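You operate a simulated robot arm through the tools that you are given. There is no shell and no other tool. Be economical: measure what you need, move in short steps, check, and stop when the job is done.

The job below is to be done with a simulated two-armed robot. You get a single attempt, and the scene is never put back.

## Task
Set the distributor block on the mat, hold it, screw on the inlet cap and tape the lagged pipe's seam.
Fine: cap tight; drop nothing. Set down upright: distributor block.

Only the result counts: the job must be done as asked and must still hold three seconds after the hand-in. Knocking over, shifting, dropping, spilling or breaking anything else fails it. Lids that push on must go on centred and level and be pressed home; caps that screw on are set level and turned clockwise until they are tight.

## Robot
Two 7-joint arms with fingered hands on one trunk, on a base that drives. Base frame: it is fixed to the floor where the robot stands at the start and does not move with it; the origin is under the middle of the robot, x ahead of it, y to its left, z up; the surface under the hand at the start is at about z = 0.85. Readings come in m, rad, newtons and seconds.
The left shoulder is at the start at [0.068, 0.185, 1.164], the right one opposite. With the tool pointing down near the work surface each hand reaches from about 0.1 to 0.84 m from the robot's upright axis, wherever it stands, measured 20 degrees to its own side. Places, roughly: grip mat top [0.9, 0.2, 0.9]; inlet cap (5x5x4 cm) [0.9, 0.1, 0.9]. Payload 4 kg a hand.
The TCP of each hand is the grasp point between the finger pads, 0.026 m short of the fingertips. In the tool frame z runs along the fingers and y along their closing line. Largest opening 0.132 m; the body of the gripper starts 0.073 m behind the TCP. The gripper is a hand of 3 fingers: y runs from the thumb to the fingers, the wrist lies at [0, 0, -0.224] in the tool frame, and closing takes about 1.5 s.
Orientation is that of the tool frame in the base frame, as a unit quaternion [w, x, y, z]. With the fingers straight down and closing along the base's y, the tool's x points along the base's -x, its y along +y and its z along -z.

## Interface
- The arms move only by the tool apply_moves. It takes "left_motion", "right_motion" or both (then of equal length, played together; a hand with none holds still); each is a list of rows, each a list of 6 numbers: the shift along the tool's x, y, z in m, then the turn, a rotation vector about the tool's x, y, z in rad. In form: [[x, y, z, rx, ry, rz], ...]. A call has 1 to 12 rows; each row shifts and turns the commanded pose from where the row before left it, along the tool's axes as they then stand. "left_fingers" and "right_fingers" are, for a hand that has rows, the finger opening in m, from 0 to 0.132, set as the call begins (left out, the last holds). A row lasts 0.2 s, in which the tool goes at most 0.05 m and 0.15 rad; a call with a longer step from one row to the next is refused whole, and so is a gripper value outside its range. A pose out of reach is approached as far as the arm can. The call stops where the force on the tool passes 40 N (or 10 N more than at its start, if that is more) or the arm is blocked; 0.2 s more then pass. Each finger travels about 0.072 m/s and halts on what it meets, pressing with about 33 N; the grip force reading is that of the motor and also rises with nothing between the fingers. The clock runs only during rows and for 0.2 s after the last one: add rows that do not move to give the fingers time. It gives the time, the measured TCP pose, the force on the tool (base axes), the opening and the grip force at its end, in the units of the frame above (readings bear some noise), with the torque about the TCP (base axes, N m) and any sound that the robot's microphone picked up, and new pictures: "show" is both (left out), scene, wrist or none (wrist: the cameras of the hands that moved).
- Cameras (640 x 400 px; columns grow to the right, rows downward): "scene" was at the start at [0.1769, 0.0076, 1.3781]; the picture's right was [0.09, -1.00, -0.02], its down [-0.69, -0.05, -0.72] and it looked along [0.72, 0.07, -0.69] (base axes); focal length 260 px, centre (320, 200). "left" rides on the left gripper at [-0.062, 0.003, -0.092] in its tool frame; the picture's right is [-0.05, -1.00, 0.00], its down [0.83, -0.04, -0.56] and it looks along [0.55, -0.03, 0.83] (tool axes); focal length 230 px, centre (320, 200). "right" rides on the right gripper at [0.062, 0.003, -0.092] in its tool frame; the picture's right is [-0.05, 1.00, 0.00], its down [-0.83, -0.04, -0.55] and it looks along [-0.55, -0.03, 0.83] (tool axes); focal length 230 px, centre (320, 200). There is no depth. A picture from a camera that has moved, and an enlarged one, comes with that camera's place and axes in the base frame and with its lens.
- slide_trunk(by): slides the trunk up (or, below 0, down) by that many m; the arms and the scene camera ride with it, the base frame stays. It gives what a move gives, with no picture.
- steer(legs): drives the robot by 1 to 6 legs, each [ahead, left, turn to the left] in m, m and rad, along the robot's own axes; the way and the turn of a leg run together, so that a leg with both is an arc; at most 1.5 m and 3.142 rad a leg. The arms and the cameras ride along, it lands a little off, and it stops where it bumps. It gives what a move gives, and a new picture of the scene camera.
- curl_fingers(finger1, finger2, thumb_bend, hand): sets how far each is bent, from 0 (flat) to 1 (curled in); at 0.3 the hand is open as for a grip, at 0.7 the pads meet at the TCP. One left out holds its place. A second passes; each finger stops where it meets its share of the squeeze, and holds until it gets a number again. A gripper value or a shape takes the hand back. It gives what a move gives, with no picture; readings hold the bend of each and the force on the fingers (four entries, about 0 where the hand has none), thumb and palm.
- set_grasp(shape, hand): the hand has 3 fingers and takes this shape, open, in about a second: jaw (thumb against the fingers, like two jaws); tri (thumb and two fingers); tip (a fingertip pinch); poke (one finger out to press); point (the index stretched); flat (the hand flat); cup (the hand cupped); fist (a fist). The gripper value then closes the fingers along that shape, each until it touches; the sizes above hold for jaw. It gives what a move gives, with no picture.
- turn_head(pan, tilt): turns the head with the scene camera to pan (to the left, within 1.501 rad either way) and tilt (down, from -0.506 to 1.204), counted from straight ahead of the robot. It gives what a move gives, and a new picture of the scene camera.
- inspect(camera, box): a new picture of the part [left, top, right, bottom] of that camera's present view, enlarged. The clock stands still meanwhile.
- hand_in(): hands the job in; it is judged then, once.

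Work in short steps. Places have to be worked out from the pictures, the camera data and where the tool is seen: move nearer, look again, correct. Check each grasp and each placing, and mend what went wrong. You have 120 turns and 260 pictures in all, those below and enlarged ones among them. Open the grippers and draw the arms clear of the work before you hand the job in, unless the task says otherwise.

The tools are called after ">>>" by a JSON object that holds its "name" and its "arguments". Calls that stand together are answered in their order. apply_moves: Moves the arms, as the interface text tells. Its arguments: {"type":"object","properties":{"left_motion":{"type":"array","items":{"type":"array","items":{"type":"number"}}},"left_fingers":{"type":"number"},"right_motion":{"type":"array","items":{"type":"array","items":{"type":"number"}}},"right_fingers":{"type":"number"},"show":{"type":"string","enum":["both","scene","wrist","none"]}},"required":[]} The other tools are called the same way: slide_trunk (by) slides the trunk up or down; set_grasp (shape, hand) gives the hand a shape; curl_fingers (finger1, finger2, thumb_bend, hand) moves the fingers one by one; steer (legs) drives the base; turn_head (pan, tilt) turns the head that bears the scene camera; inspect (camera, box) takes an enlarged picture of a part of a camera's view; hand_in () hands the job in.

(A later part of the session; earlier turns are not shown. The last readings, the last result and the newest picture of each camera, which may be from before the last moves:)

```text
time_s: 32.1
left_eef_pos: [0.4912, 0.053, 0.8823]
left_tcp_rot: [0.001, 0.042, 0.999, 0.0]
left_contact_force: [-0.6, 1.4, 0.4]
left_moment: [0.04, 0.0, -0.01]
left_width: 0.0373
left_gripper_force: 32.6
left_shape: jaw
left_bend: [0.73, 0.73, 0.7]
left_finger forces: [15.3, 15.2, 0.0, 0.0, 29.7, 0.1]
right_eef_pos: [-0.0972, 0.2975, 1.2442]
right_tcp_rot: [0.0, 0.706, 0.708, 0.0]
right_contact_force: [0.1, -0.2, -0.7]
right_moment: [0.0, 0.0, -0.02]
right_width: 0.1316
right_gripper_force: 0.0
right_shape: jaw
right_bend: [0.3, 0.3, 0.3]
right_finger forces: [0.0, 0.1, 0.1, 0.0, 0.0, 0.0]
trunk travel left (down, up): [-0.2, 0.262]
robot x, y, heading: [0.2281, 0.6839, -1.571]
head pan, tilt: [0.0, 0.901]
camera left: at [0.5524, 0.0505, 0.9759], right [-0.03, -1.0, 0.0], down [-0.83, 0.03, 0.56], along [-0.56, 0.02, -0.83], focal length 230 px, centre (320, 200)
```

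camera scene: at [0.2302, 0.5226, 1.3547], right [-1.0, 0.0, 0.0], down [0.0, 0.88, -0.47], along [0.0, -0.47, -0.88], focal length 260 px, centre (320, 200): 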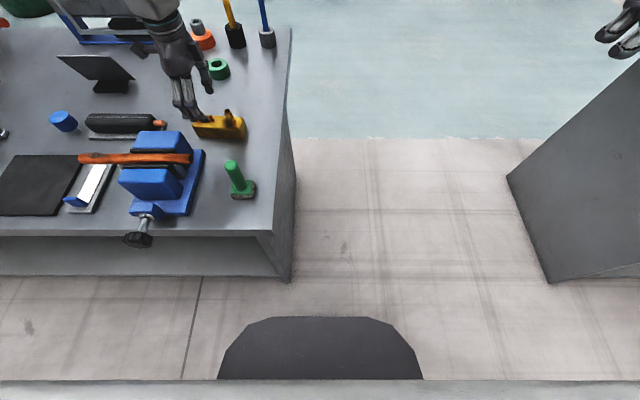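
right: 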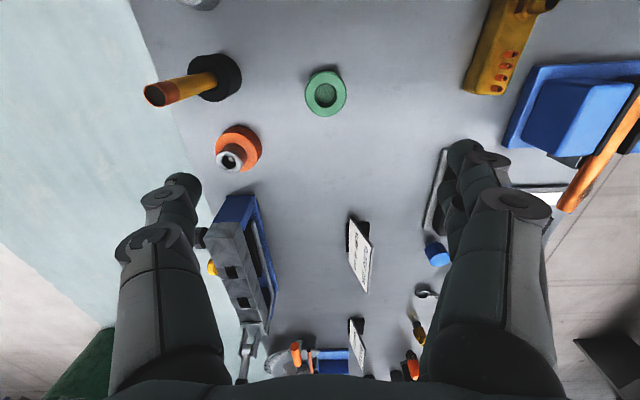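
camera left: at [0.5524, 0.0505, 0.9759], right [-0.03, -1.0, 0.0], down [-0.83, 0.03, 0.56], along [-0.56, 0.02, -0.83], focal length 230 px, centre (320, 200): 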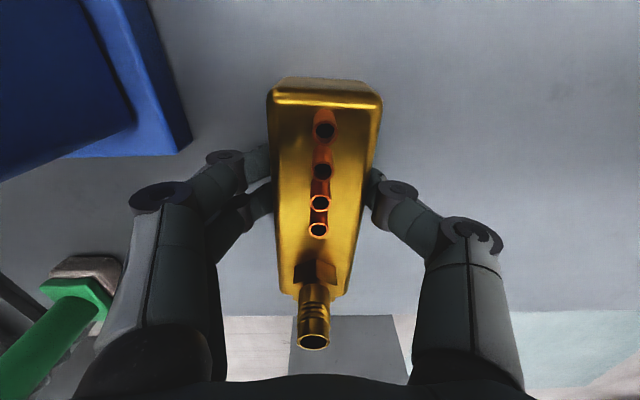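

Good grip (opening 0.037, ~15 N per finger). I lift straight up.

>>> {"name": "apply_moves", "arguments": {"left_motion": [[0, 0, -0.01, 0, 0, 0], [0, 0, -0.03, 0, 0, 0], [0, 0, -0.04, 0, 0, 0], [0, 0, -0.045, 0, 0, 0], [0, 0, -0.045, 0, 0, 0], [0, 0, -0.045, 0, 0, 0], [0, 0, 0, 0, 0, 0]]}}

```text
time_s: 33.7
left_eef_pos: [0.4906, 0.0536, 1.0952]
left_tcp_rot: [0.0, 0.041, 0.999, 0.0]
left_contact_force: [1.1, -0.5, -5.3]
left_moment: [0.0, -0.07, 0.02]
left_width: 0.0374
left_gripper_force: 33.0
left_shape: jaw
left_bend: [0.73, 0.73, 0.7]
left_finger forces: [15.2, 14.9, 0.1, 0.1, 30.1, 0.0]
right_eef_pos: [-0.0951, 0.2967, 1.2435]
right_tcp_rot: [0.0, 0.706, 0.708, -0.001]
right_contact_force: [-0.4, -0.6, 0.2]
right_moment: [0.01, 0.01, 0.0]
right_width: 0.1319
right_gripper_force: 0.0
right_shape: jaw
right_bend: [0.3, 0.3, 0.3]
right_finger forces: [0.0, 0.1, 0.0, 0.1, 0.0, 0.1]
trunk travel left (down, up): [-0.2, 0.262]
robot x, y, heading: [0.231, 0.6802, -1.568]
head pan, tilt: [0.0, 0.901]
camera scene: at [0.2307, 0.5215, 1.3544], right [-1.0, 0.0, 0.0], down [0.0, 0.88, -0.47], along [0.0, -0.47, -0.88], focal length 260 px, centre (320, 200)
camera left: at [0.5519, 0.0512, 1.1879], right [-0.03, -1.0, 0.0], down [-0.83, 0.02, 0.56], along [-0.56, 0.02, -0.83], focal length 230 px, centre (320, 200)
```

scene: 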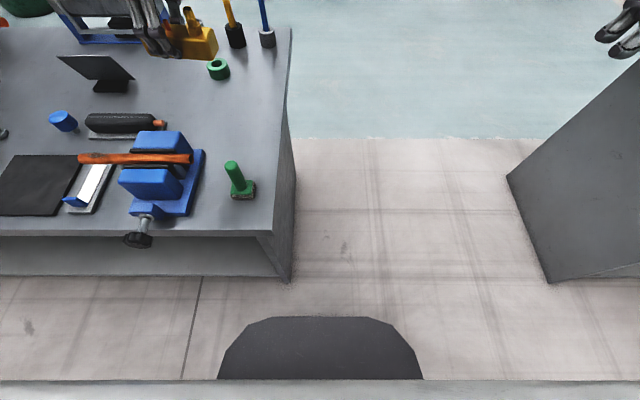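
left: 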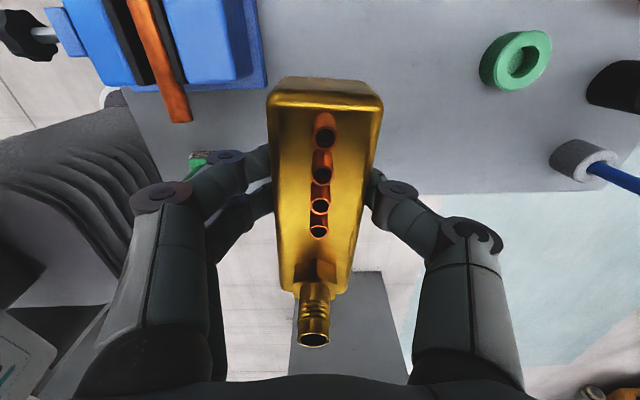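

Block is held (≈5 N). I drive back along the bench to x≈0.75.

>>> {"name": "steer", "arguments": {"legs": [[0, 0.52, 0]]}}

>>> {"name": "inspect", "arguments": {"camera": "scene", "box": [200, 80, 400, 240]}}

```text
time_s: 36.7
left_eef_pos: [1.0262, 0.0668, 1.0938]
left_tcp_rot: [0.001, 0.031, 1.0, 0.0]
left_contact_force: [-1.1, 0.1, -5.2]
left_moment: [0.0, -0.08, 0.0]
left_width: 0.0373
left_gripper_force: 32.5
left_shape: jaw
left_bend: [0.73, 0.73, 0.7]
left_finger forces: [15.2, 15.0, 0.0, 0.0, 30.1, 0.0]
right_eef_pos: [0.4341, 0.296, 1.2443]
right_tcp_rot: [0.001, 0.698, 0.716, 0.0]
right_contact_force: [0.4, -0.5, 0.1]
right_moment: [-0.02, 0.0, 0.01]
right_width: 0.1319
right_gripper_force: 0.0
right_shape: jaw
right_bend: [0.3, 0.3, 0.3]
right_finger forces: [0.0, 0.0, 0.0, 0.1, 0.0, 0.0]
trunk travel left (down, up): [-0.2, 0.262]
robot x, y, heading: [0.748, 0.688, -1.548]
head pan, tilt: [0.0, 0.901]
camera scene: at [0.7559, 0.529, 1.3546], right [-1.0, -0.02, 0.0], down [-0.02, 0.88, -0.47], along [0.01, -0.47, -0.88], focal length 260 px, centre (320, 200)
```

scene: 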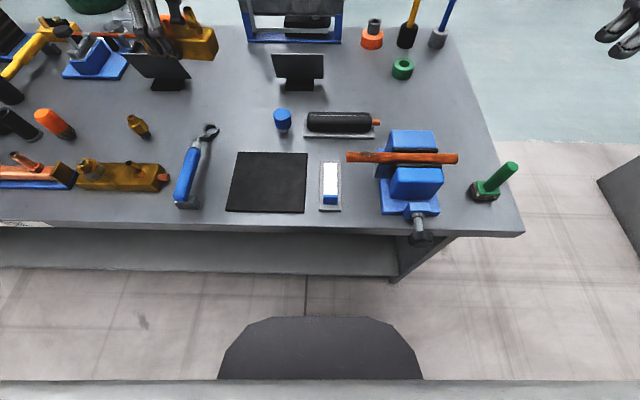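

```text
2.50 times, centred on (300, 160) of scene
camera zoom: at [0.7559, 0.529, 1.3546], right [-1.0, -0.02, 0.0], down [-0.02, 0.88, -0.47], along [0.01, -0.47, -0.88], focal length 650 px, centre (370, 300)
```

zoom: 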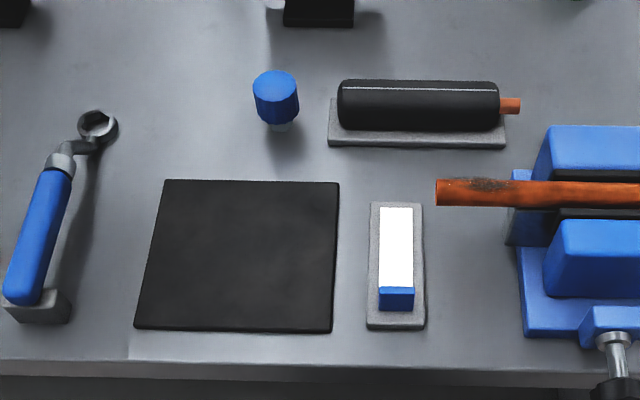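

Mat spans about x 0.793–0.965, y 0.134–0.293. I bring the block over its middle (TCP target ≈ (0.89, 0.215)) and straighten the yaw.

>>> {"name": "apply_moves", "arguments": {"left_motion": [[0.0272, 0.0296, 0.01, 0, 0, -0.012], [0.0272, 0.0296, 0.01, 0, 0, -0.012], [0.0272, 0.0296, 0.01, 0, 0, -0.012], [0.0272, 0.0296, 0.01, 0, 0, -0.012], [0.0272, 0.0296, 0.01, 0, 0, -0.012], [0, 0, 0.03, 0, 0, 0], [0, 0, 0.03, 0, 0, 0], [0, 0, 0, 0, 0, 0]]}}

>>> {"name": "inspect", "arguments": {"camera": "scene", "box": [200, 100, 360, 220]}}

```text
time_s: 38.5
left_eef_pos: [0.8947, 0.2198, 0.9857]
left_tcp_rot: [0.0, 0.0, 1.0, 0.0]
left_contact_force: [0.1, 0.8, -5.8]
left_moment: [-0.02, -0.08, -0.02]
left_width: 0.0372
left_gripper_force: 33.1
left_shape: jaw
left_bend: [0.73, 0.73, 0.7]
left_finger forces: [15.1, 14.9, 0.0, 0.0, 30.1, 0.0]
right_eef_pos: [0.433, 0.2976, 1.2444]
right_tcp_rot: [-0.001, 0.698, 0.716, 0.0]
right_contact_force: [-0.3, -0.2, -0.3]
right_moment: [0.01, 0.01, 0.04]
right_width: 0.1318
right_gripper_force: 0.1
right_shape: jaw
right_bend: [0.3, 0.3, 0.3]
right_finger forces: [0.1, 0.1, 0.0, 0.1, 0.1, 0.0]
trunk travel left (down, up): [-0.2, 0.262]
robot x, y, heading: [0.7505, 0.688, -1.542]
head pan, tilt: [0.0, 0.901]
camera scene: at [0.7558, 0.5298, 1.3548], right [-1.0, -0.02, 0.0], down [-0.02, 0.88, -0.47], along [0.01, -0.47, -0.88], focal length 260 px, centre (320, 200)
camera left: at [0.956, 0.2232, 1.0789], right [0.05, -1.0, 0.0], down [-0.83, -0.04, 0.56], along [-0.55, -0.03, -0.83], focal length 230 px, centre (320, 200)
```

scene: 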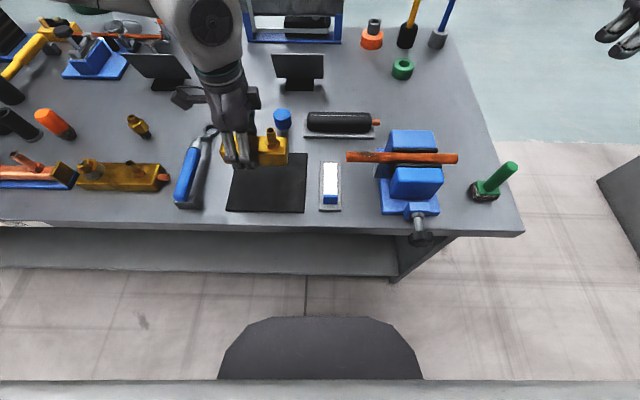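
left: 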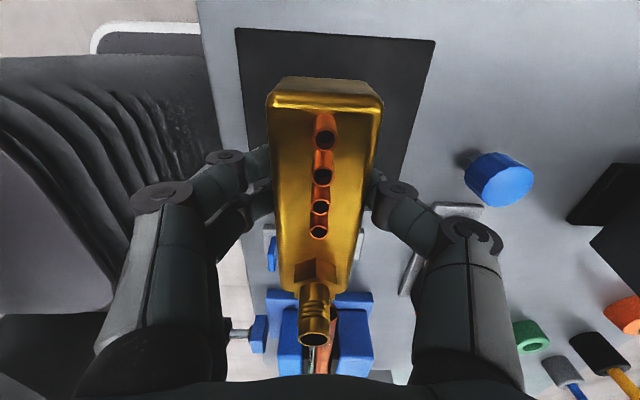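

```text
3.33 times, centred on (280, 160) of scene
camera zoom: at [0.7558, 0.5298, 1.3548], right [-1.0, -0.02, 0.0], down [-0.02, 0.88, -0.47], along [0.01, -0.47, -0.88], focal length 867 px, centre (453, 333)
```

zoom: 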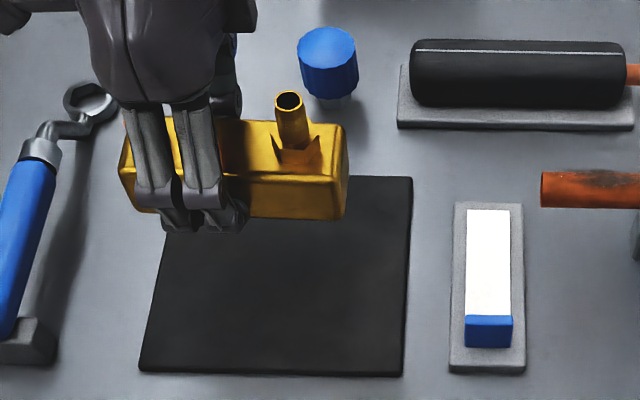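

Well above the mat. I lower in decreasing steps to touch.

>>> {"name": "apply_moves", "arguments": {"left_motion": [[0, 0, 0.035, 0, 0, 0], [0, 0, 0.035, 0, 0, 0], [0, 0, 0.015, 0, 0, 0], [0, 0, 0.005, 0, 0, 0], [0, 0, 0, 0, 0, 0]], "show": "none"}}

>>> {"name": "inspect", "arguments": {"camera": "scene", "box": [200, 100, 360, 220]}}

```text
time_s: 39.7
left_eef_pos: [0.8947, 0.2205, 0.8948]
left_tcp_rot: [-0.001, 0.0, 1.0, 0.001]
left_contact_force: [-0.4, -0.1, -5.8]
left_moment: [0.0, -0.08, -0.04]
left_width: 0.0372
left_gripper_force: 33.7
left_shape: jaw
left_bend: [0.73, 0.73, 0.7]
left_finger forces: [15.1, 14.9, 0.1, 0.0, 30.0, 0.0]
right_eef_pos: [0.4342, 0.2981, 1.2437]
right_tcp_rot: [0.0, 0.698, 0.716, 0.0]
right_contact_force: [0.8, -0.9, -0.2]
right_moment: [-0.02, -0.01, 0.03]
right_width: 0.1322
right_gripper_force: 0.0
right_shape: jaw
right_bend: [0.3, 0.3, 0.3]
right_finger forces: [0.0, 0.0, 0.0, 0.0, 0.1, 0.0]
trunk travel left (down, up): [-0.2, 0.262]
robot x, y, heading: [0.7534, 0.6899, -1.546]
head pan, tilt: [0.0, 0.901]
```

```text
3.33 times, centred on (280, 160) of scene
camera zoom: at [0.7559, 0.5292, 1.3546], right [-1.0, -0.02, 0.0], down [-0.02, 0.88, -0.47], along [0.01, -0.47, -0.88], focal length 867 px, centre (453, 333)
```

zoom: 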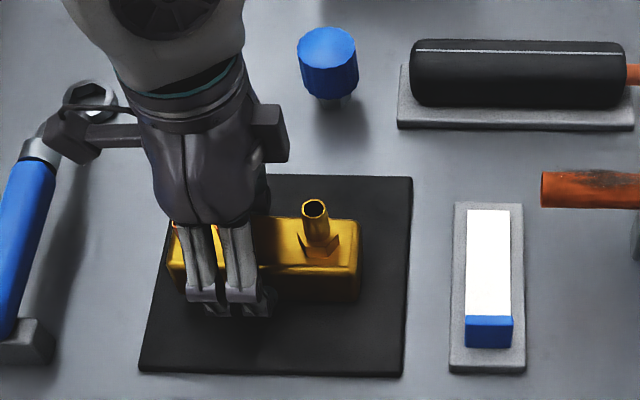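

Just above the mat; final millimetres.

>>> {"name": "apply_moves", "arguments": {"left_motion": [[0, 0, 0.003, 0, 0, 0], [0, 0, 0, 0, 0, 0]], "show": "none"}}

>>> {"name": "apply_moves", "arguments": {"left_motion": [[0, 0, 0.003, 0, 0, 0], [0, 0, 0, 0, 0, 0]], "show": "none"}}

```text
time_s: 40.3
left_eef_pos: [0.8959, 0.219, 0.8915]
left_tcp_rot: [0.0, 0.0, 1.0, 0.0]
left_contact_force: [1.1, 0.2, -4.2]
left_moment: [0.05, -0.05, 0.0]
left_width: 0.0371
left_gripper_force: 33.5
left_shape: jaw
left_bend: [0.73, 0.73, 0.7]
left_finger forces: [14.8, 15.2, 0.1, 0.1, 29.9, 0.0]
right_eef_pos: [0.4338, 0.2972, 1.244]
right_tcp_rot: [0.0, 0.698, 0.716, 0.0]
right_contact_force: [-0.4, 0.0, 0.8]
right_moment: [-0.04, -0.01, 0.0]
right_width: 0.132
right_gripper_force: 0.2
right_shape: jaw
right_bend: [0.3, 0.3, 0.3]
right_finger forces: [0.2, 0.0, 0.0, 0.0, 0.0, 0.1]
trunk travel left (down, up): [-0.2, 0.262]
robot x, y, heading: [0.7501, 0.6877, -1.543]
head pan, tilt: [0.0, 0.901]
```

```text
time_s: 40.9
left_eef_pos: [0.8958, 0.2192, 0.8902]
left_tcp_rot: [0.0, 0.0, 1.0, 0.0]
left_contact_force: [1.4, -0.2, 6.5]
left_moment: [0.08, 0.02, -0.03]
left_width: 0.037
left_gripper_force: 33.6
left_shape: jaw
left_bend: [0.73, 0.74, 0.7]
left_finger forces: [15.5, 16.3, 0.1, 0.0, 31.3, 0.0]
right_eef_pos: [0.433, 0.2978, 1.2442]
right_tcp_rot: [0.0, 0.698, 0.716, 0.0]
right_contact_force: [0.5, 0.4, 0.0]
right_moment: [0.0, 0.0, 0.02]
right_width: 0.132
right_gripper_force: 0.1
right_shape: jaw
right_bend: [0.3, 0.3, 0.3]
right_finger forces: [0.1, 0.1, 0.0, 0.0, 0.0, 0.0]
trunk travel left (down, up): [-0.2, 0.262]
robot x, y, heading: [0.7512, 0.6858, -1.548]
head pan, tilt: [0.0, 0.901]
```

Block is down (force turned to +6.5 N). I open the hand slightly, slide back toward the tube end and tilt the hand outward so the right hand will have room over the inlet.

>>> {"name": "apply_moves", "arguments": {"left_motion": [[0, 0, -0.001, 0, 0, 0], [0, 0, 0, 0, 0, 0], [0, 0, 0, 0, 0, 0], [0, 0, 0, 0, 0, 0]], "left_fingers": 0.07, "show": "wrist"}}

>>> {"name": "inspect", "arguments": {"camera": "scene", "box": [200, 100, 360, 220]}}

```text
time_s: 41.9
left_eef_pos: [0.8956, 0.2198, 0.8905]
left_tcp_rot: [0.001, 0.0, 1.0, 0.0]
left_contact_force: [-0.2, 0.4, 0.5]
left_moment: [-0.02, 0.02, -0.01]
left_width: 0.0695
left_gripper_force: 0.0
left_shape: jaw
left_bend: [0.72, 0.72, 0.7]
left_finger forces: [0.1, 0.0, 0.0, 0.1, 0.0, 0.1]
right_eef_pos: [0.4333, 0.2991, 1.2448]
right_tcp_rot: [0.0, 0.699, 0.716, 0.0]
right_contact_force: [-0.4, -0.3, 0.4]
right_moment: [0.02, -0.01, -0.01]
right_width: 0.1321
right_gripper_force: 0.0
right_shape: jaw
right_bend: [0.3, 0.3, 0.3]
right_finger forces: [0.0, 0.1, 0.0, 0.1, 0.1, 0.1]
trunk travel left (down, up): [-0.2, 0.262]
robot x, y, heading: [0.7513, 0.6893, -1.547]
head pan, tilt: [0.0, 0.901]
camera left: at [0.9567, 0.2229, 0.984], right [0.05, -1.0, 0.0], down [-0.83, -0.04, 0.56], along [-0.55, -0.03, -0.83], focal length 230 px, centre (320, 200)
```

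left: 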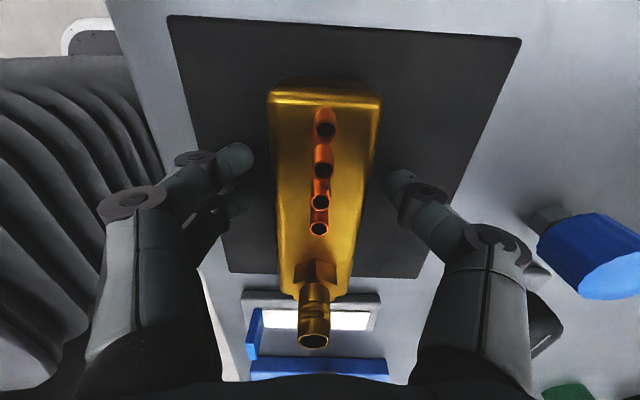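

```text
3.33 times, centred on (280, 160) of scene
camera zoom: at [0.7558, 0.5295, 1.3546], right [-1.0, -0.02, 0.0], down [-0.02, 0.88, -0.47], along [0.01, -0.47, -0.88], focal length 867 px, centre (453, 333)
```

zoom: 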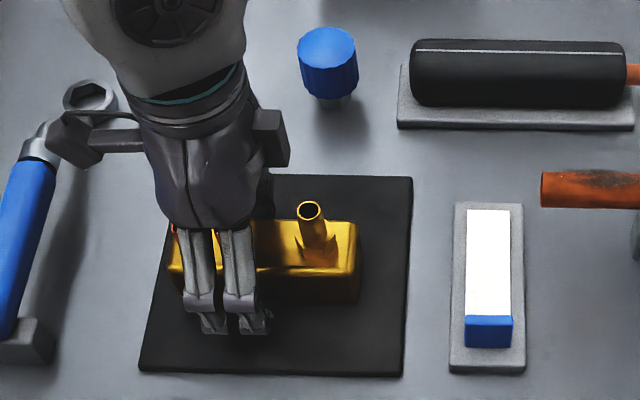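

Block stands free on the mat; inlet top is near (0.847, 0.222, 0.934). Now slide toward the tube end and tilt 0.5 rad.

>>> {"name": "apply_moves", "arguments": {"left_motion": [[-0.015, 0, -0.002, 0, 0, 0], [-0.015, 0, -0.002, 0, 0, 0], [0, 0, 0, 0, 0.125, 0], [0, 0, 0, 0, 0.125, 0], [0, 0, 0, 0, 0.125, 0], [0, 0, 0, 0, 0.125, 0], [0, 0, 0, 0, 0, 0]], "show": "both"}}

>>> {"name": "inspect", "arguments": {"camera": "scene", "box": [200, 100, 360, 220]}}

```text
time_s: 43.5
left_eef_pos: [0.9239, 0.2204, 0.8943]
left_tcp_rot: [-0.248, 0.0, 0.969, 0.0]
left_contact_force: [-0.9, 0.3, 0.3]
left_moment: [0.02, -0.01, 0.0]
left_width: 0.0693
left_gripper_force: 0.0
left_shape: jaw
left_bend: [0.72, 0.72, 0.7]
left_finger forces: [0.0, 0.0, 0.1, 0.1, 0.0, 0.0]
right_eef_pos: [0.4329, 0.2992, 1.2445]
right_tcp_rot: [0.0, 0.698, 0.716, 0.0]
right_contact_force: [0.5, 0.3, -0.8]
right_moment: [0.02, -0.03, 0.02]
right_width: 0.1318
right_gripper_force: 0.0
right_shape: jaw
right_bend: [0.3, 0.3, 0.3]
right_finger forces: [0.1, 0.0, 0.0, 0.0, 0.0, 0.0]
trunk travel left (down, up): [-0.2, 0.262]
robot x, y, heading: [0.7509, 0.6888, -1.549]
head pan, tilt: [0.0, 0.901]
camera scene: at [0.7549, 0.5295, 1.3547], right [-1.0, -0.02, 0.0], down [-0.02, 0.88, -0.47], along [0.01, -0.47, -0.88], focal length 260 px, centre (320, 200)
camera left: at [1.0222, 0.223, 0.947], right [0.05, -1.0, -0.02], down [-0.46, -0.04, 0.89], along [-0.89, -0.03, -0.46], focal length 230 px, centre (320, 200)
```

scene: 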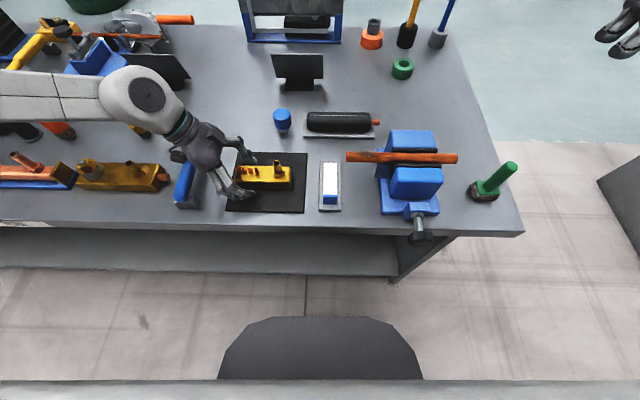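
left: 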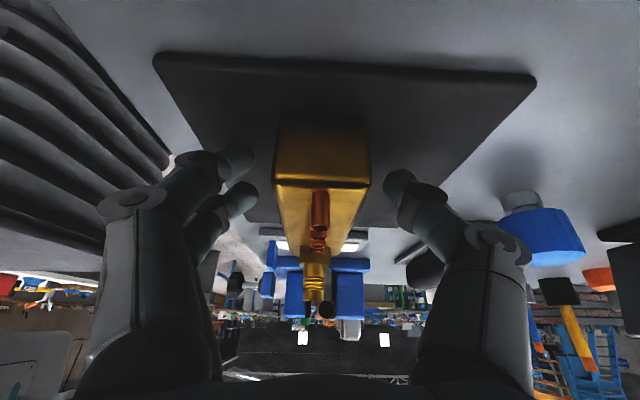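

```text
3.33 times, centred on (280, 160) of scene
camera zoom: at [0.7549, 0.5295, 1.3547], right [-1.0, -0.02, 0.0], down [-0.02, 0.88, -0.47], along [0.01, -0.47, -0.88], focal length 867 px, centre (453, 333)
```

zoom: 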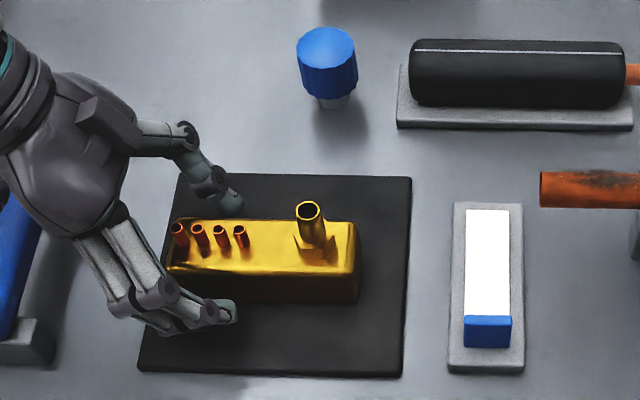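

The tilted hold is well clear of the inlet. I drop it 6 mm and close to hold the block.

>>> {"name": "apply_moves", "arguments": {"left_motion": [[-0.003, 0, 0.005, 0, 0, 0], [0, 0, 0, 0, 0, 0]], "show": "none"}}

>>> {"name": "apply_moves", "arguments": {"left_motion": [[0, 0, 0, 0, 0, 0], [0, 0, 0, 0, 0, 0], [0, 0, 0, 0, 0, 0], [0, 0, 0, 0, 0, 0], [0, 0, 0, 0, 0, 0]], "left_fingers": 0.02, "show": "none"}}

>>> {"name": "inspect", "arguments": {"camera": "scene", "box": [200, 100, 360, 220]}}

```text
time_s: 44.1
left_eef_pos: [0.9249, 0.2198, 0.8894]
left_tcp_rot: [-0.248, 0.0, 0.969, -0.001]
left_contact_force: [1.0, -0.4, 4.7]
left_moment: [0.22, 0.0, -0.03]
left_width: 0.0695
left_gripper_force: 0.1
left_shape: jaw
left_bend: [0.73, 0.72, 0.7]
left_finger forces: [5.3, 0.0, 0.0, 0.0, 0.0, 0.1]
right_eef_pos: [0.4343, 0.2986, 1.2455]
right_tcp_rot: [0.0, 0.698, 0.716, 0.0]
right_contact_force: [0.3, 0.0, 0.4]
right_moment: [-0.02, 0.02, -0.01]
right_width: 0.132
right_gripper_force: 0.0
right_shape: jaw
right_bend: [0.3, 0.3, 0.3]
right_finger forces: [0.0, 0.0, 0.1, 0.1, 0.0, 0.0]
trunk travel left (down, up): [-0.2, 0.262]
robot x, y, heading: [0.7477, 0.6882, -1.545]
head pan, tilt: [0.0, 0.901]
```

```text
time_s: 45.3
left_eef_pos: [0.9246, 0.2198, 0.8894]
left_tcp_rot: [-0.248, 0.0, 0.969, -0.001]
left_contact_force: [0.5, -4.4, 4.6]
left_moment: [-0.11, 0.07, -0.07]
left_width: 0.0375
left_gripper_force: 33.3
left_shape: jaw
left_bend: [0.75, 0.73, 0.7]
left_finger forces: [10.6, 18.6, 0.0, 0.0, 34.0, 0.1]
right_eef_pos: [0.4346, 0.2976, 1.2441]
right_tcp_rot: [-0.001, 0.698, 0.716, 0.0]
right_contact_force: [-0.5, 0.0, -0.2]
right_moment: [-0.01, 0.0, 0.02]
right_width: 0.132
right_gripper_force: 0.1
right_shape: jaw
right_bend: [0.3, 0.3, 0.3]
right_finger forces: [0.1, 0.0, 0.0, 0.0, 0.0, 0.0]
trunk travel left (down, up): [-0.2, 0.262]
robot x, y, heading: [0.7508, 0.688, -1.549]
head pan, tilt: [0.0, 0.901]
```

```text
3.33 times, centred on (280, 160) of scene
camera zoom: at [0.7557, 0.5293, 1.3547], right [-1.0, -0.02, 0.0], down [-0.02, 0.88, -0.47], along [0.01, -0.47, -0.88], focal length 867 px, centre (453, 333)
```

zoom: 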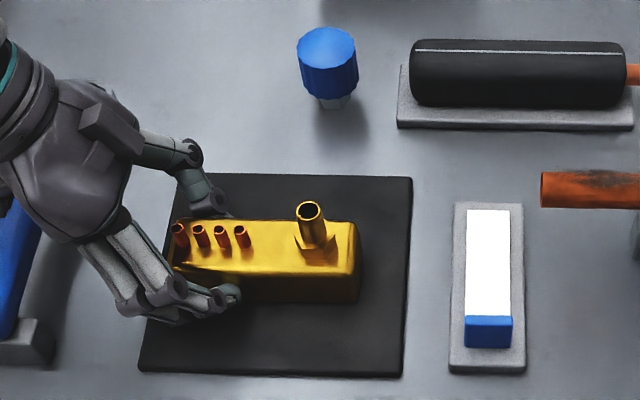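

Block is firmly held. Now I turn the right hand −90° about its axis so its camera faces away from the left hand.

>>> {"name": "apply_moves", "arguments": {"right_motion": [[0, 0, 0, 0, 0, -0.14], [0, 0, 0, 0, 0, -0.14], [0, 0, 0, 0, 0, -0.14], [0, 0, 0, 0, 0, -0.14], [0, 0, 0, 0, 0, -0.14], [0, 0, 0, 0, 0, -0.14], [0, 0, 0, 0, 0, -0.14], [0, 0, 0, 0, 0, -0.14], [0, 0, 0, 0, 0, -0.14], [0, 0, 0, 0, 0, -0.14], [0, 0, 0, 0, 0, -0.14]], "right_fingers": 0.09, "show": "none"}}

```text
time_s: 47.7
left_eef_pos: [0.9229, 0.2198, 0.889]
left_tcp_rot: [-0.247, -0.001, 0.969, 0.0]
left_contact_force: [-0.1, -6.3, 7.6]
left_moment: [-0.15, 0.1, -0.01]
left_width: 0.0377
left_gripper_force: 33.0
left_shape: jaw
left_bend: [0.75, 0.73, 0.7]
left_finger forces: [10.6, 18.2, 0.0, 0.1, 35.9, 0.0]
right_eef_pos: [0.4327, 0.2976, 1.2452]
right_tcp_rot: [0.001, 0.002, 1.0, 0.001]
right_contact_force: [0.9, 0.4, -0.7]
right_moment: [-0.01, 0.02, -0.01]
right_width: 0.0903
right_gripper_force: 0.1
right_shape: jaw
right_bend: [0.68, 0.68, 0.65]
right_finger forces: [0.1, 0.0, 0.0, 0.0, 0.0, 0.0]
trunk travel left (down, up): [-0.2, 0.262]
robot x, y, heading: [0.7539, 0.6905, -1.544]
head pan, tilt: [0.0, 0.901]
```

Rotation reached. Now I move over the cap at about z 1.12.

>>> {"name": "apply_moves", "arguments": {"right_motion": [[-0.0382, -0.0221, 0.0114, 0, 0, 0], [-0.0382, -0.0221, 0.0114, 0, 0, 0], [-0.0382, -0.0221, 0.0114, 0, 0, 0], [-0.0382, -0.0221, 0.0114, 0, 0, 0], [-0.0382, -0.0221, 0.0114, 0, 0, 0], [-0.0382, -0.0221, 0.0114, 0, 0, 0], [-0.0382, -0.0221, 0.0114, 0, 0, 0], [-0.0382, -0.0221, 0.0114, 0, 0, 0], [-0.0382, -0.0221, 0.0114, 0, 0, 0], [-0.0382, -0.0221, 0.0114, 0, 0, 0], [-0.0382, -0.0221, 0.0114, 0, 0, 0], [0, 0, 0, 0, 0, 0]]}}

```text
time_s: 50.3
left_eef_pos: [0.925, 0.2206, 0.8885]
left_tcp_rot: [-0.246, 0.0, 0.969, -0.001]
left_contact_force: [0.4, 3.4, 4.5]
left_moment: [0.17, 0.08, -0.05]
left_width: 0.0372
left_gripper_force: 33.4
left_shape: jaw
left_bend: [0.75, 0.73, 0.7]
left_finger forces: [12.8, 21.4, 0.0, 0.0, 31.3, 0.0]
right_eef_pos: [0.8486, 0.053, 1.1157]
right_tcp_rot: [0.0, 0.002, 1.0, -0.001]
right_contact_force: [0.2, 0.6, 0.0]
right_moment: [0.01, 0.0, -0.01]
right_width: 0.0902
right_gripper_force: 0.1
right_shape: jaw
right_bend: [0.68, 0.68, 0.65]
right_finger forces: [0.0, 0.0, 0.1, 0.1, 0.0, 0.0]
trunk travel left (down, up): [-0.2, 0.262]
robot x, y, heading: [0.7487, 0.6866, -1.546]
head pan, tilt: [0.0, 0.901]
camera scene: at [0.7546, 0.5304, 1.3548], right [-1.0, -0.02, 0.0], down [-0.02, 0.88, -0.47], along [0.01, -0.47, -0.88], focal length 260 px, centre (320, 200)
camera right: at [0.7872, 0.055, 1.207], right [0.06, 1.0, 0.0], down [0.83, -0.05, 0.56], along [0.55, -0.03, -0.83], focal length 230 px, centre (320, 200)
```

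scene: 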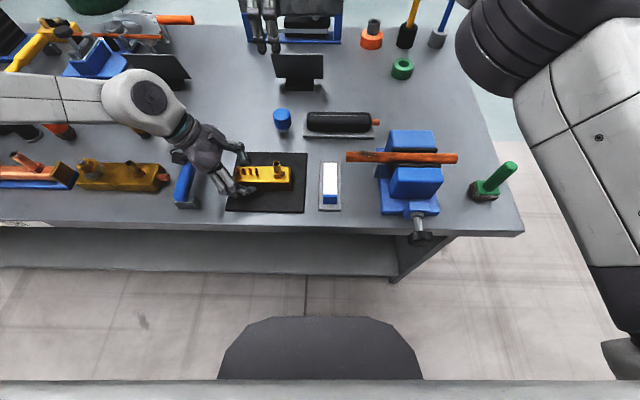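
right: 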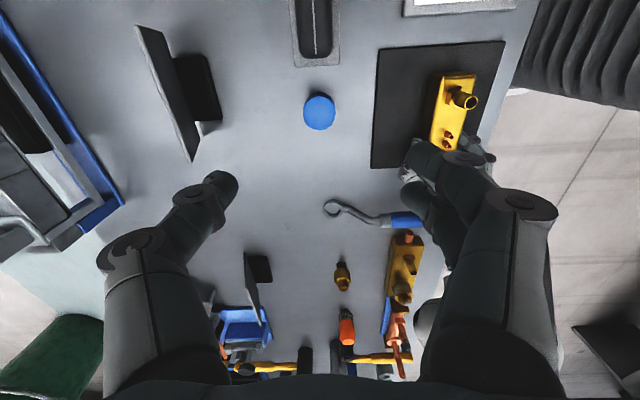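

Cap is at about (0.853, 0.051), top z≈0.90; inlet at (0.847, 0.217). I descend over the cap.

>>> {"name": "apply_moves", "arguments": {"right_motion": [[-0.0045, -0.002, 0.035, 0, 0, 0], [0, 0, 0.04, 0, 0, 0], [0, 0, 0.04, 0, 0, 0], [0, 0, 0.03, 0, 0, 0], [0, 0, 0, 0, 0, 0]], "right_fingers": 0.08, "show": "wrist"}}

>>> {"name": "inspect", "arguments": {"camera": "scene", "box": [230, 80, 350, 170]}}

```text
time_s: 51.5
left_eef_pos: [0.9254, 0.2215, 0.8885]
left_tcp_rot: [-0.247, -0.001, 0.969, -0.001]
left_contact_force: [-1.1, 2.8, 3.8]
left_moment: [0.09, 0.05, -0.01]
left_width: 0.0373
left_gripper_force: 33.5
left_shape: jaw
left_bend: [0.75, 0.73, 0.7]
left_finger forces: [13.0, 21.1, 0.0, 0.0, 31.7, 0.0]
right_eef_pos: [0.8561, 0.0516, 0.9746]
right_tcp_rot: [0.0, 0.002, 1.0, -0.001]
right_contact_force: [-0.2, 0.3, -0.2]
right_moment: [-0.01, -0.01, 0.05]
right_width: 0.0807
right_gripper_force: 0.2
right_shape: jaw
right_bend: [0.71, 0.71, 0.71]
right_finger forces: [0.0, 0.0, 0.0, 0.0, 0.1, 0.0]
trunk travel left (down, up): [-0.2, 0.262]
robot x, y, heading: [0.7531, 0.6863, -1.549]
head pan, tilt: [0.0, 0.901]
camera right: at [0.7941, 0.0538, 1.0663], right [0.06, 1.0, 0.0], down [0.83, -0.05, 0.55], along [0.55, -0.03, -0.83], focal length 230 px, centre (320, 200)
```

right: 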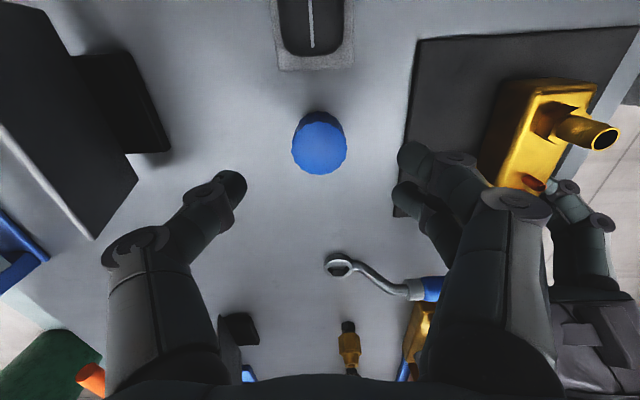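

```text
4.44 times, centred on (290, 125) of scene
camera zoom: at [0.7559, 0.5301, 1.3548], right [-1.0, -0.02, 0.0], down [-0.02, 0.88, -0.47], along [0.01, -0.47, -0.88], focal length 1156 px, centre (453, 533)
```

zoom: 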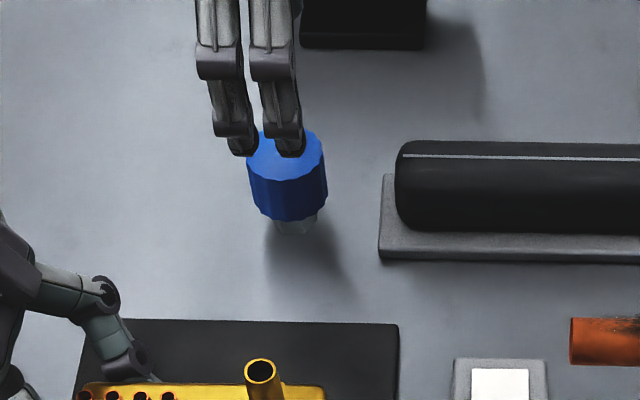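

Aligned with the cap within 2 mm. I descend to z≈0.884 and check.

>>> {"name": "apply_moves", "arguments": {"right_motion": [[0, -0.002, 0.03, 0, 0, 0], [0, 0, 0.03, 0, 0, 0], [0, 0, 0.02, 0, 0, 0], [0, 0, 0.01, 0, 0, 0], [0, 0, 0, 0, 0, 0]], "show": "wrist"}}

>>> {"name": "inspect", "arguments": {"camera": "scene", "box": [230, 80, 350, 170]}}

```text
time_s: 52.7
left_eef_pos: [0.9252, 0.2196, 0.8879]
left_tcp_rot: [-0.248, -0.002, 0.969, -0.002]
left_contact_force: [0.2, 1.3, 5.4]
left_moment: [0.1, 0.11, -0.04]
left_width: 0.037
left_gripper_force: 33.4
left_shape: jaw
left_bend: [0.75, 0.73, 0.7]
left_finger forces: [12.8, 21.0, 0.0, 0.0, 31.9, 0.1]
right_eef_pos: [0.8571, 0.0483, 0.885]
right_tcp_rot: [0.0, 0.003, 1.0, -0.001]
right_contact_force: [0.1, -0.2, -0.3]
right_moment: [0.01, -0.01, 0.0]
right_width: 0.0804
right_gripper_force: 0.0
right_shape: jaw
right_bend: [0.71, 0.71, 0.71]
right_finger forces: [0.1, 0.0, 0.1, 0.0, 0.0, 0.0]
trunk travel left (down, up): [-0.2, 0.262]
robot x, y, heading: [0.749, 0.6919, -1.545]
head pan, tilt: [0.0, 0.901]
camera right: at [0.7944, 0.0497, 0.9768], right [0.06, 1.0, 0.0], down [0.83, -0.05, 0.55], along [0.55, -0.03, -0.83], focal length 230 px, centre (320, 200)
```

right: 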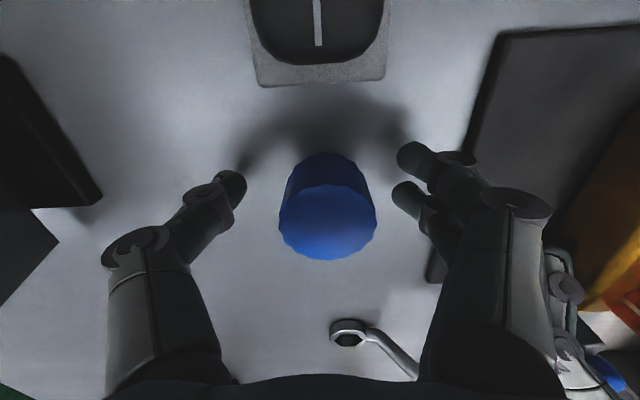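

```text
4.44 times, centred on (290, 125) of scene
camera zoom: at [0.7559, 0.5301, 1.3548], right [-1.0, -0.02, 0.0], down [-0.02, 0.88, -0.47], along [0.01, -0.47, -0.88], focal length 1156 px, centre (453, 533)
```

zoom: 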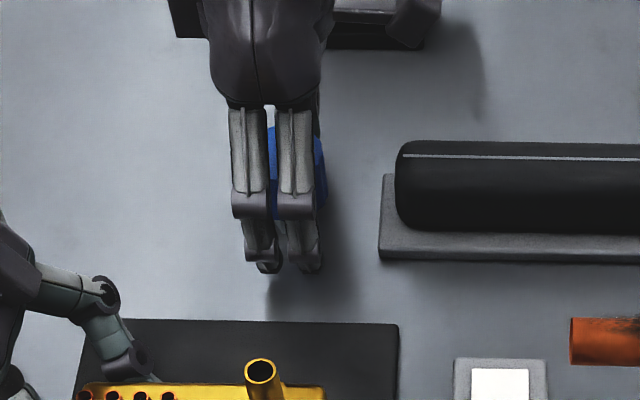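

The cap is centred between the fingers. I raise 9 mm so fingertips end flush with the cap's bottom edge (room above the hex nut), then close.

>>> {"name": "apply_moves", "arguments": {"right_motion": [[0.001, 0.001, -0.009, 0, 0, 0], [0, 0, 0, 0, 0, 0]], "show": "none"}}

>>> {"name": "apply_moves", "arguments": {"right_motion": [[0, 0, 0, 0, 0, 0], [0, 0, 0, 0, 0, 0], [0, 0, 0, 0, 0, 0], [0, 0, 0, 0, 0, 0], [0, 0, 0, 0, 0, 0]], "right_fingers": 0.03, "show": "wrist"}}

```text
time_s: 53.3
left_eef_pos: [0.9253, 0.2204, 0.889]
left_tcp_rot: [-0.248, 0.0, 0.969, -0.001]
left_contact_force: [0.4, 1.7, 4.7]
left_moment: [0.14, 0.08, -0.03]
left_width: 0.0373
left_gripper_force: 33.6
left_shape: jaw
left_bend: [0.75, 0.73, 0.7]
left_finger forces: [12.8, 21.0, 0.1, 0.1, 32.0, 0.0]
right_eef_pos: [0.8558, 0.0484, 0.8942]
right_tcp_rot: [0.0, 0.003, 1.0, 0.0]
right_contact_force: [0.4, -0.4, -0.1]
right_moment: [0.01, 0.02, -0.02]
right_width: 0.0805
right_gripper_force: 0.0
right_shape: jaw
right_bend: [0.71, 0.71, 0.71]
right_finger forces: [0.0, 0.0, 0.1, 0.0, 0.0, 0.1]
trunk travel left (down, up): [-0.2, 0.262]
robot x, y, heading: [0.7514, 0.6898, -1.544]
head pan, tilt: [0.0, 0.901]
```

```text
time_s: 54.5
left_eef_pos: [0.9249, 0.2203, 0.8883]
left_tcp_rot: [-0.248, 0.0, 0.969, -0.001]
left_contact_force: [0.7, 2.1, 5.4]
left_moment: [0.11, 0.02, 0.0]
left_width: 0.0372
left_gripper_force: 33.1
left_shape: jaw
left_bend: [0.75, 0.73, 0.7]
left_finger forces: [12.8, 21.0, 0.0, 0.1, 32.1, 0.0]
right_eef_pos: [0.8558, 0.0489, 0.8937]
right_tcp_rot: [0.0, 0.003, 1.0, 0.0]
right_contact_force: [-0.6, 0.4, 0.4]
right_moment: [-0.02, -0.01, 0.02]
right_width: 0.0332
right_gripper_force: 33.5
right_shape: jaw
right_bend: [0.73, 0.74, 0.7]
right_finger forces: [12.5, 15.2, 0.0, 0.0, 30.0, 0.0]
trunk travel left (down, up): [-0.2, 0.262]
robot x, y, heading: [0.7514, 0.6885, -1.546]
head pan, tilt: [0.0, 0.901]
camera right: at [0.7937, 0.0515, 0.9858], right [0.06, 1.0, 0.0], down [0.83, -0.05, 0.55], along [0.55, -0.03, -0.83], focal length 230 px, centre (320, 200)
```

right: 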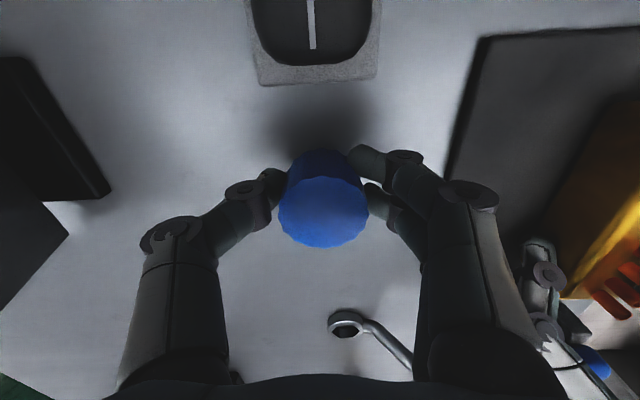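

Cap gripped (both fingers and thumb loaded). Lift it gently and look.

>>> {"name": "apply_moves", "arguments": {"right_motion": [[0, 0, -0.01, 0, 0, 0], [0, 0, -0.03, 0, 0, 0], [0, 0, -0.04, 0, 0, 0], [0, 0, -0.04, 0, 0, 0], [0, 0, -0.02, 0, 0, 0], [0, 0, 0, 0, 0, 0]], "show": "wrist"}}

>>> {"name": "inspect", "arguments": {"camera": "scene", "box": [220, 50, 340, 170]}}

>>> {"name": "inspect", "arguments": {"camera": "right", "box": [240, 120, 400, 270]}}

```text
time_s: 55.9
left_eef_pos: [0.9256, 0.2205, 0.8888]
left_tcp_rot: [-0.248, 0.0, 0.969, -0.001]
left_contact_force: [0.8, 1.6, 4.3]
left_moment: [0.08, 0.13, -0.03]
left_width: 0.0372
left_gripper_force: 32.5
left_shape: jaw
left_bend: [0.75, 0.73, 0.7]
left_finger forces: [12.7, 20.9, 0.0, 0.0, 32.1, 0.0]
right_eef_pos: [0.8565, 0.0495, 1.0348]
right_tcp_rot: [0.0, 0.002, 1.0, 0.001]
right_contact_force: [0.8, -0.2, -1.3]
right_moment: [-0.01, 0.03, 0.01]
right_width: 0.033
right_gripper_force: 32.4
right_shape: jaw
right_bend: [0.73, 0.74, 0.7]
right_finger forces: [12.9, 15.5, 0.0, 0.0, 29.9, 0.1]
trunk travel left (down, up): [-0.2, 0.262]
robot x, y, heading: [0.7483, 0.6918, -1.543]
head pan, tilt: [0.0, 0.901]
camera right: at [0.7941, 0.0521, 1.1258], right [0.06, 1.0, 0.0], down [0.83, -0.05, 0.56], along [0.55, -0.03, -0.83], focal length 230 px, centre (320, 200)
```

right: 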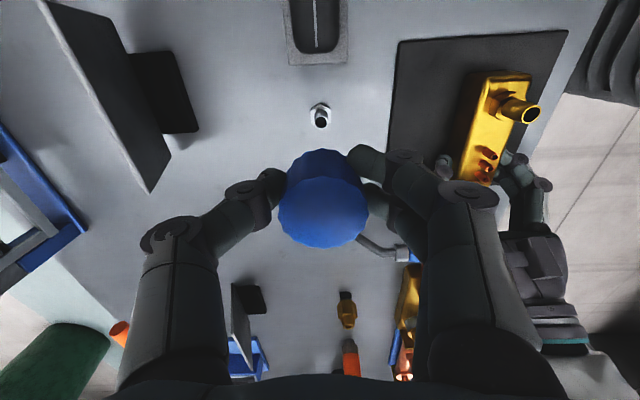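

```text
3.33 times, centred on (280, 110) of scene
camera zoom: at [0.756, 0.53, 1.3547], right [-1.0, -0.02, 0.0], down [-0.02, 0.88, -0.47], along [0.01, -0.47, -0.88], focal length 867 px, centre (453, 500)
```

zoom: 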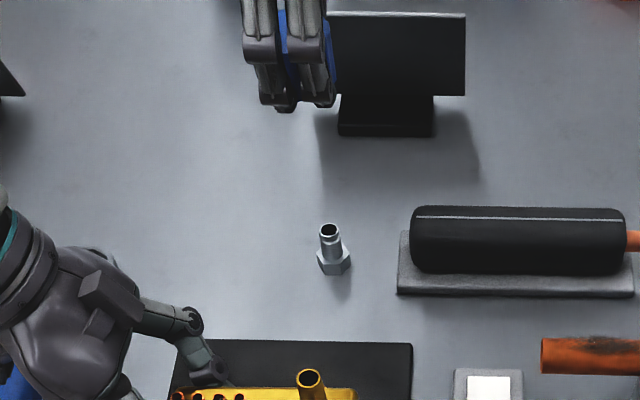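

```text
2.67 times, centred on (320, 195) of right
camera zoom: at [0.7941, 0.0521, 1.1258], right [0.06, 1.0, 0.0], down [0.83, -0.05, 0.56], along [0.55, -0.03, -0.83], focal length 614 px, centre (320, 213)
```

zoom: 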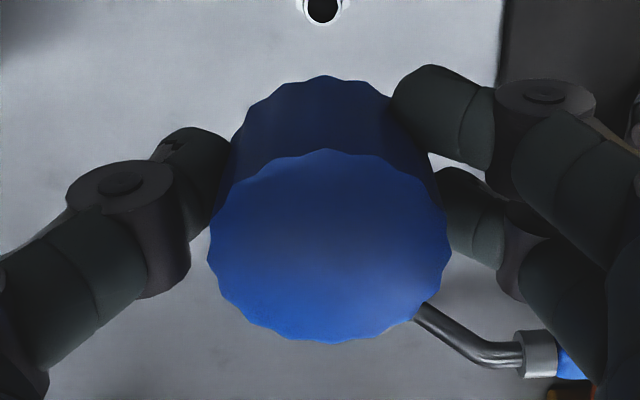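

The cap came off its chrome peg cleanly and level; its axis ≈ TCP. I pre-rotate −0.7 rad (ccw) and carry it over the inlet at safe height.

>>> {"name": "apply_moves", "arguments": {"right_motion": [[0, 0, 0, 0, 0, -0.14], [0, 0, 0, 0, 0, -0.14], [0, 0, 0, 0, 0, -0.14], [0, 0, 0, 0, 0, -0.14], [0, 0, 0, 0, 0, -0.14], [-0.0255, 0.0334, 0, 0, 0, 0], [-0.0255, 0.0334, 0, 0, 0, 0], [-0.0255, 0.0334, 0, 0, 0, 0], [-0.0255, 0.0334, 0, 0, 0, 0], [0, 0, 0, 0, 0, 0]]}}

>>> {"name": "inspect", "arguments": {"camera": "left", "box": [220, 200, 420, 400]}}

>>> {"name": "inspect", "arguments": {"camera": "scene", "box": [210, 90, 350, 200]}}

```text
time_s: 58.1
left_eef_pos: [0.925, 0.2209, 0.8885]
left_tcp_rot: [-0.248, 0.0, 0.969, -0.001]
left_contact_force: [0.0, 1.3, 4.8]
left_moment: [0.11, 0.08, 0.01]
left_width: 0.0373
left_gripper_force: 32.7
left_shape: jaw
left_bend: [0.75, 0.73, 0.7]
left_finger forces: [12.6, 20.7, 0.0, 0.0, 32.5, 0.1]
right_eef_pos: [0.8512, 0.2195, 1.0319]
right_tcp_rot: [-0.001, -0.339, 0.941, 0.001]
right_contact_force: [0.2, -0.5, 1.1]
right_moment: [0.01, 0.03, 0.01]
right_width: 0.0329
right_gripper_force: 32.8
right_shape: jaw
right_bend: [0.73, 0.74, 0.7]
right_finger forces: [12.7, 15.2, 0.0, 0.1, 30.0, 0.1]
trunk travel left (down, up): [-0.2, 0.262]
robot x, y, heading: [0.7486, 0.69, -1.548]
head pan, tilt: [0.0, 0.901]
camera scene: at [0.7561, 0.53, 1.3547], right [-1.0, -0.02, 0.0], down [-0.02, 0.88, -0.47], along [0.01, -0.47, -0.88], focal length 260 px, centre (320, 200)
camera right: at [0.8019, 0.1811, 1.1241], right [-0.6, 0.8, 0.0], down [0.67, 0.5, 0.55], along [0.44, 0.33, -0.83], focal length 230 px, centre (320, 200)
```

scene: 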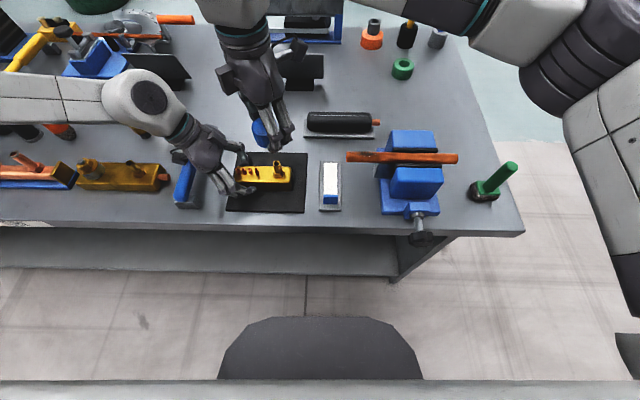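
right: 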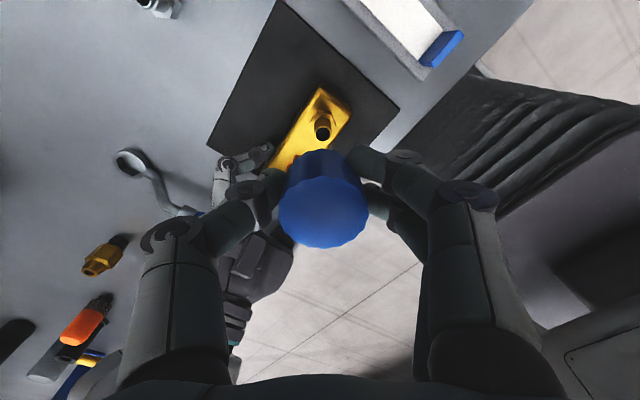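

```text
2.00 times, centred on (320, 300) of left
camera zoom: at [1.0235, 0.2234, 0.9414], right [0.05, -1.0, -0.02], down [-0.46, -0.04, 0.89], along [-0.89, -0.03, -0.46], focal length 460 px, centre (320, 0)
```

zoom: 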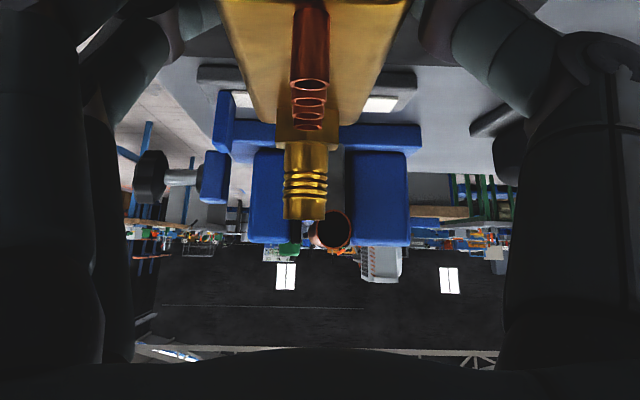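

```text
3.64 times, centred on (280, 145) of scene
camera zoom: at [0.7561, 0.53, 1.3547], right [-1.0, -0.02, 0.0], down [-0.02, 0.88, -0.47], along [0.01, -0.47, -0.88], focal length 946 px, centre (466, 400)
```

zoom: 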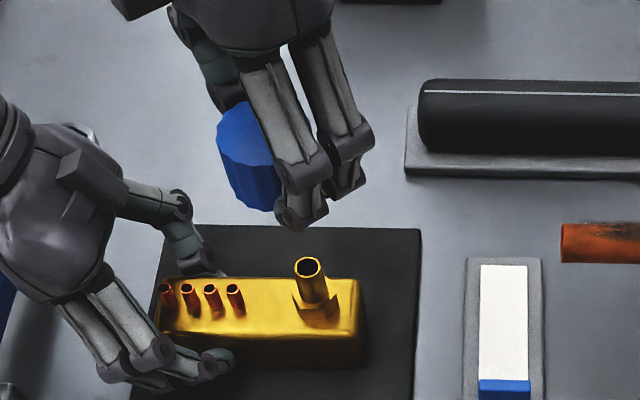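

Cap hovers near the inlet. I take an enlarged right-wrist view to refine the inlet location.

>>> {"name": "inspect", "arguments": {"camera": "right", "box": [270, 80, 380, 150]}}

```text
5.71 times, centred on (325, 115) of right
camera zoom: at [0.8019, 0.1811, 1.1241], right [-0.6, 0.8, 0.0], down [0.67, 0.5, 0.55], along [0.44, 0.33, -0.83], focal length 1315 px, centre (291, 686)
```

zoom: 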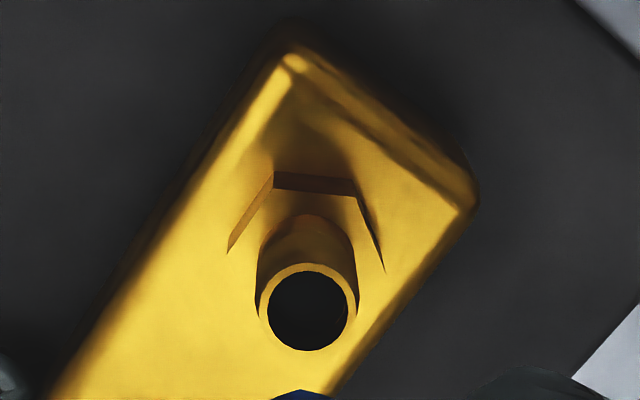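

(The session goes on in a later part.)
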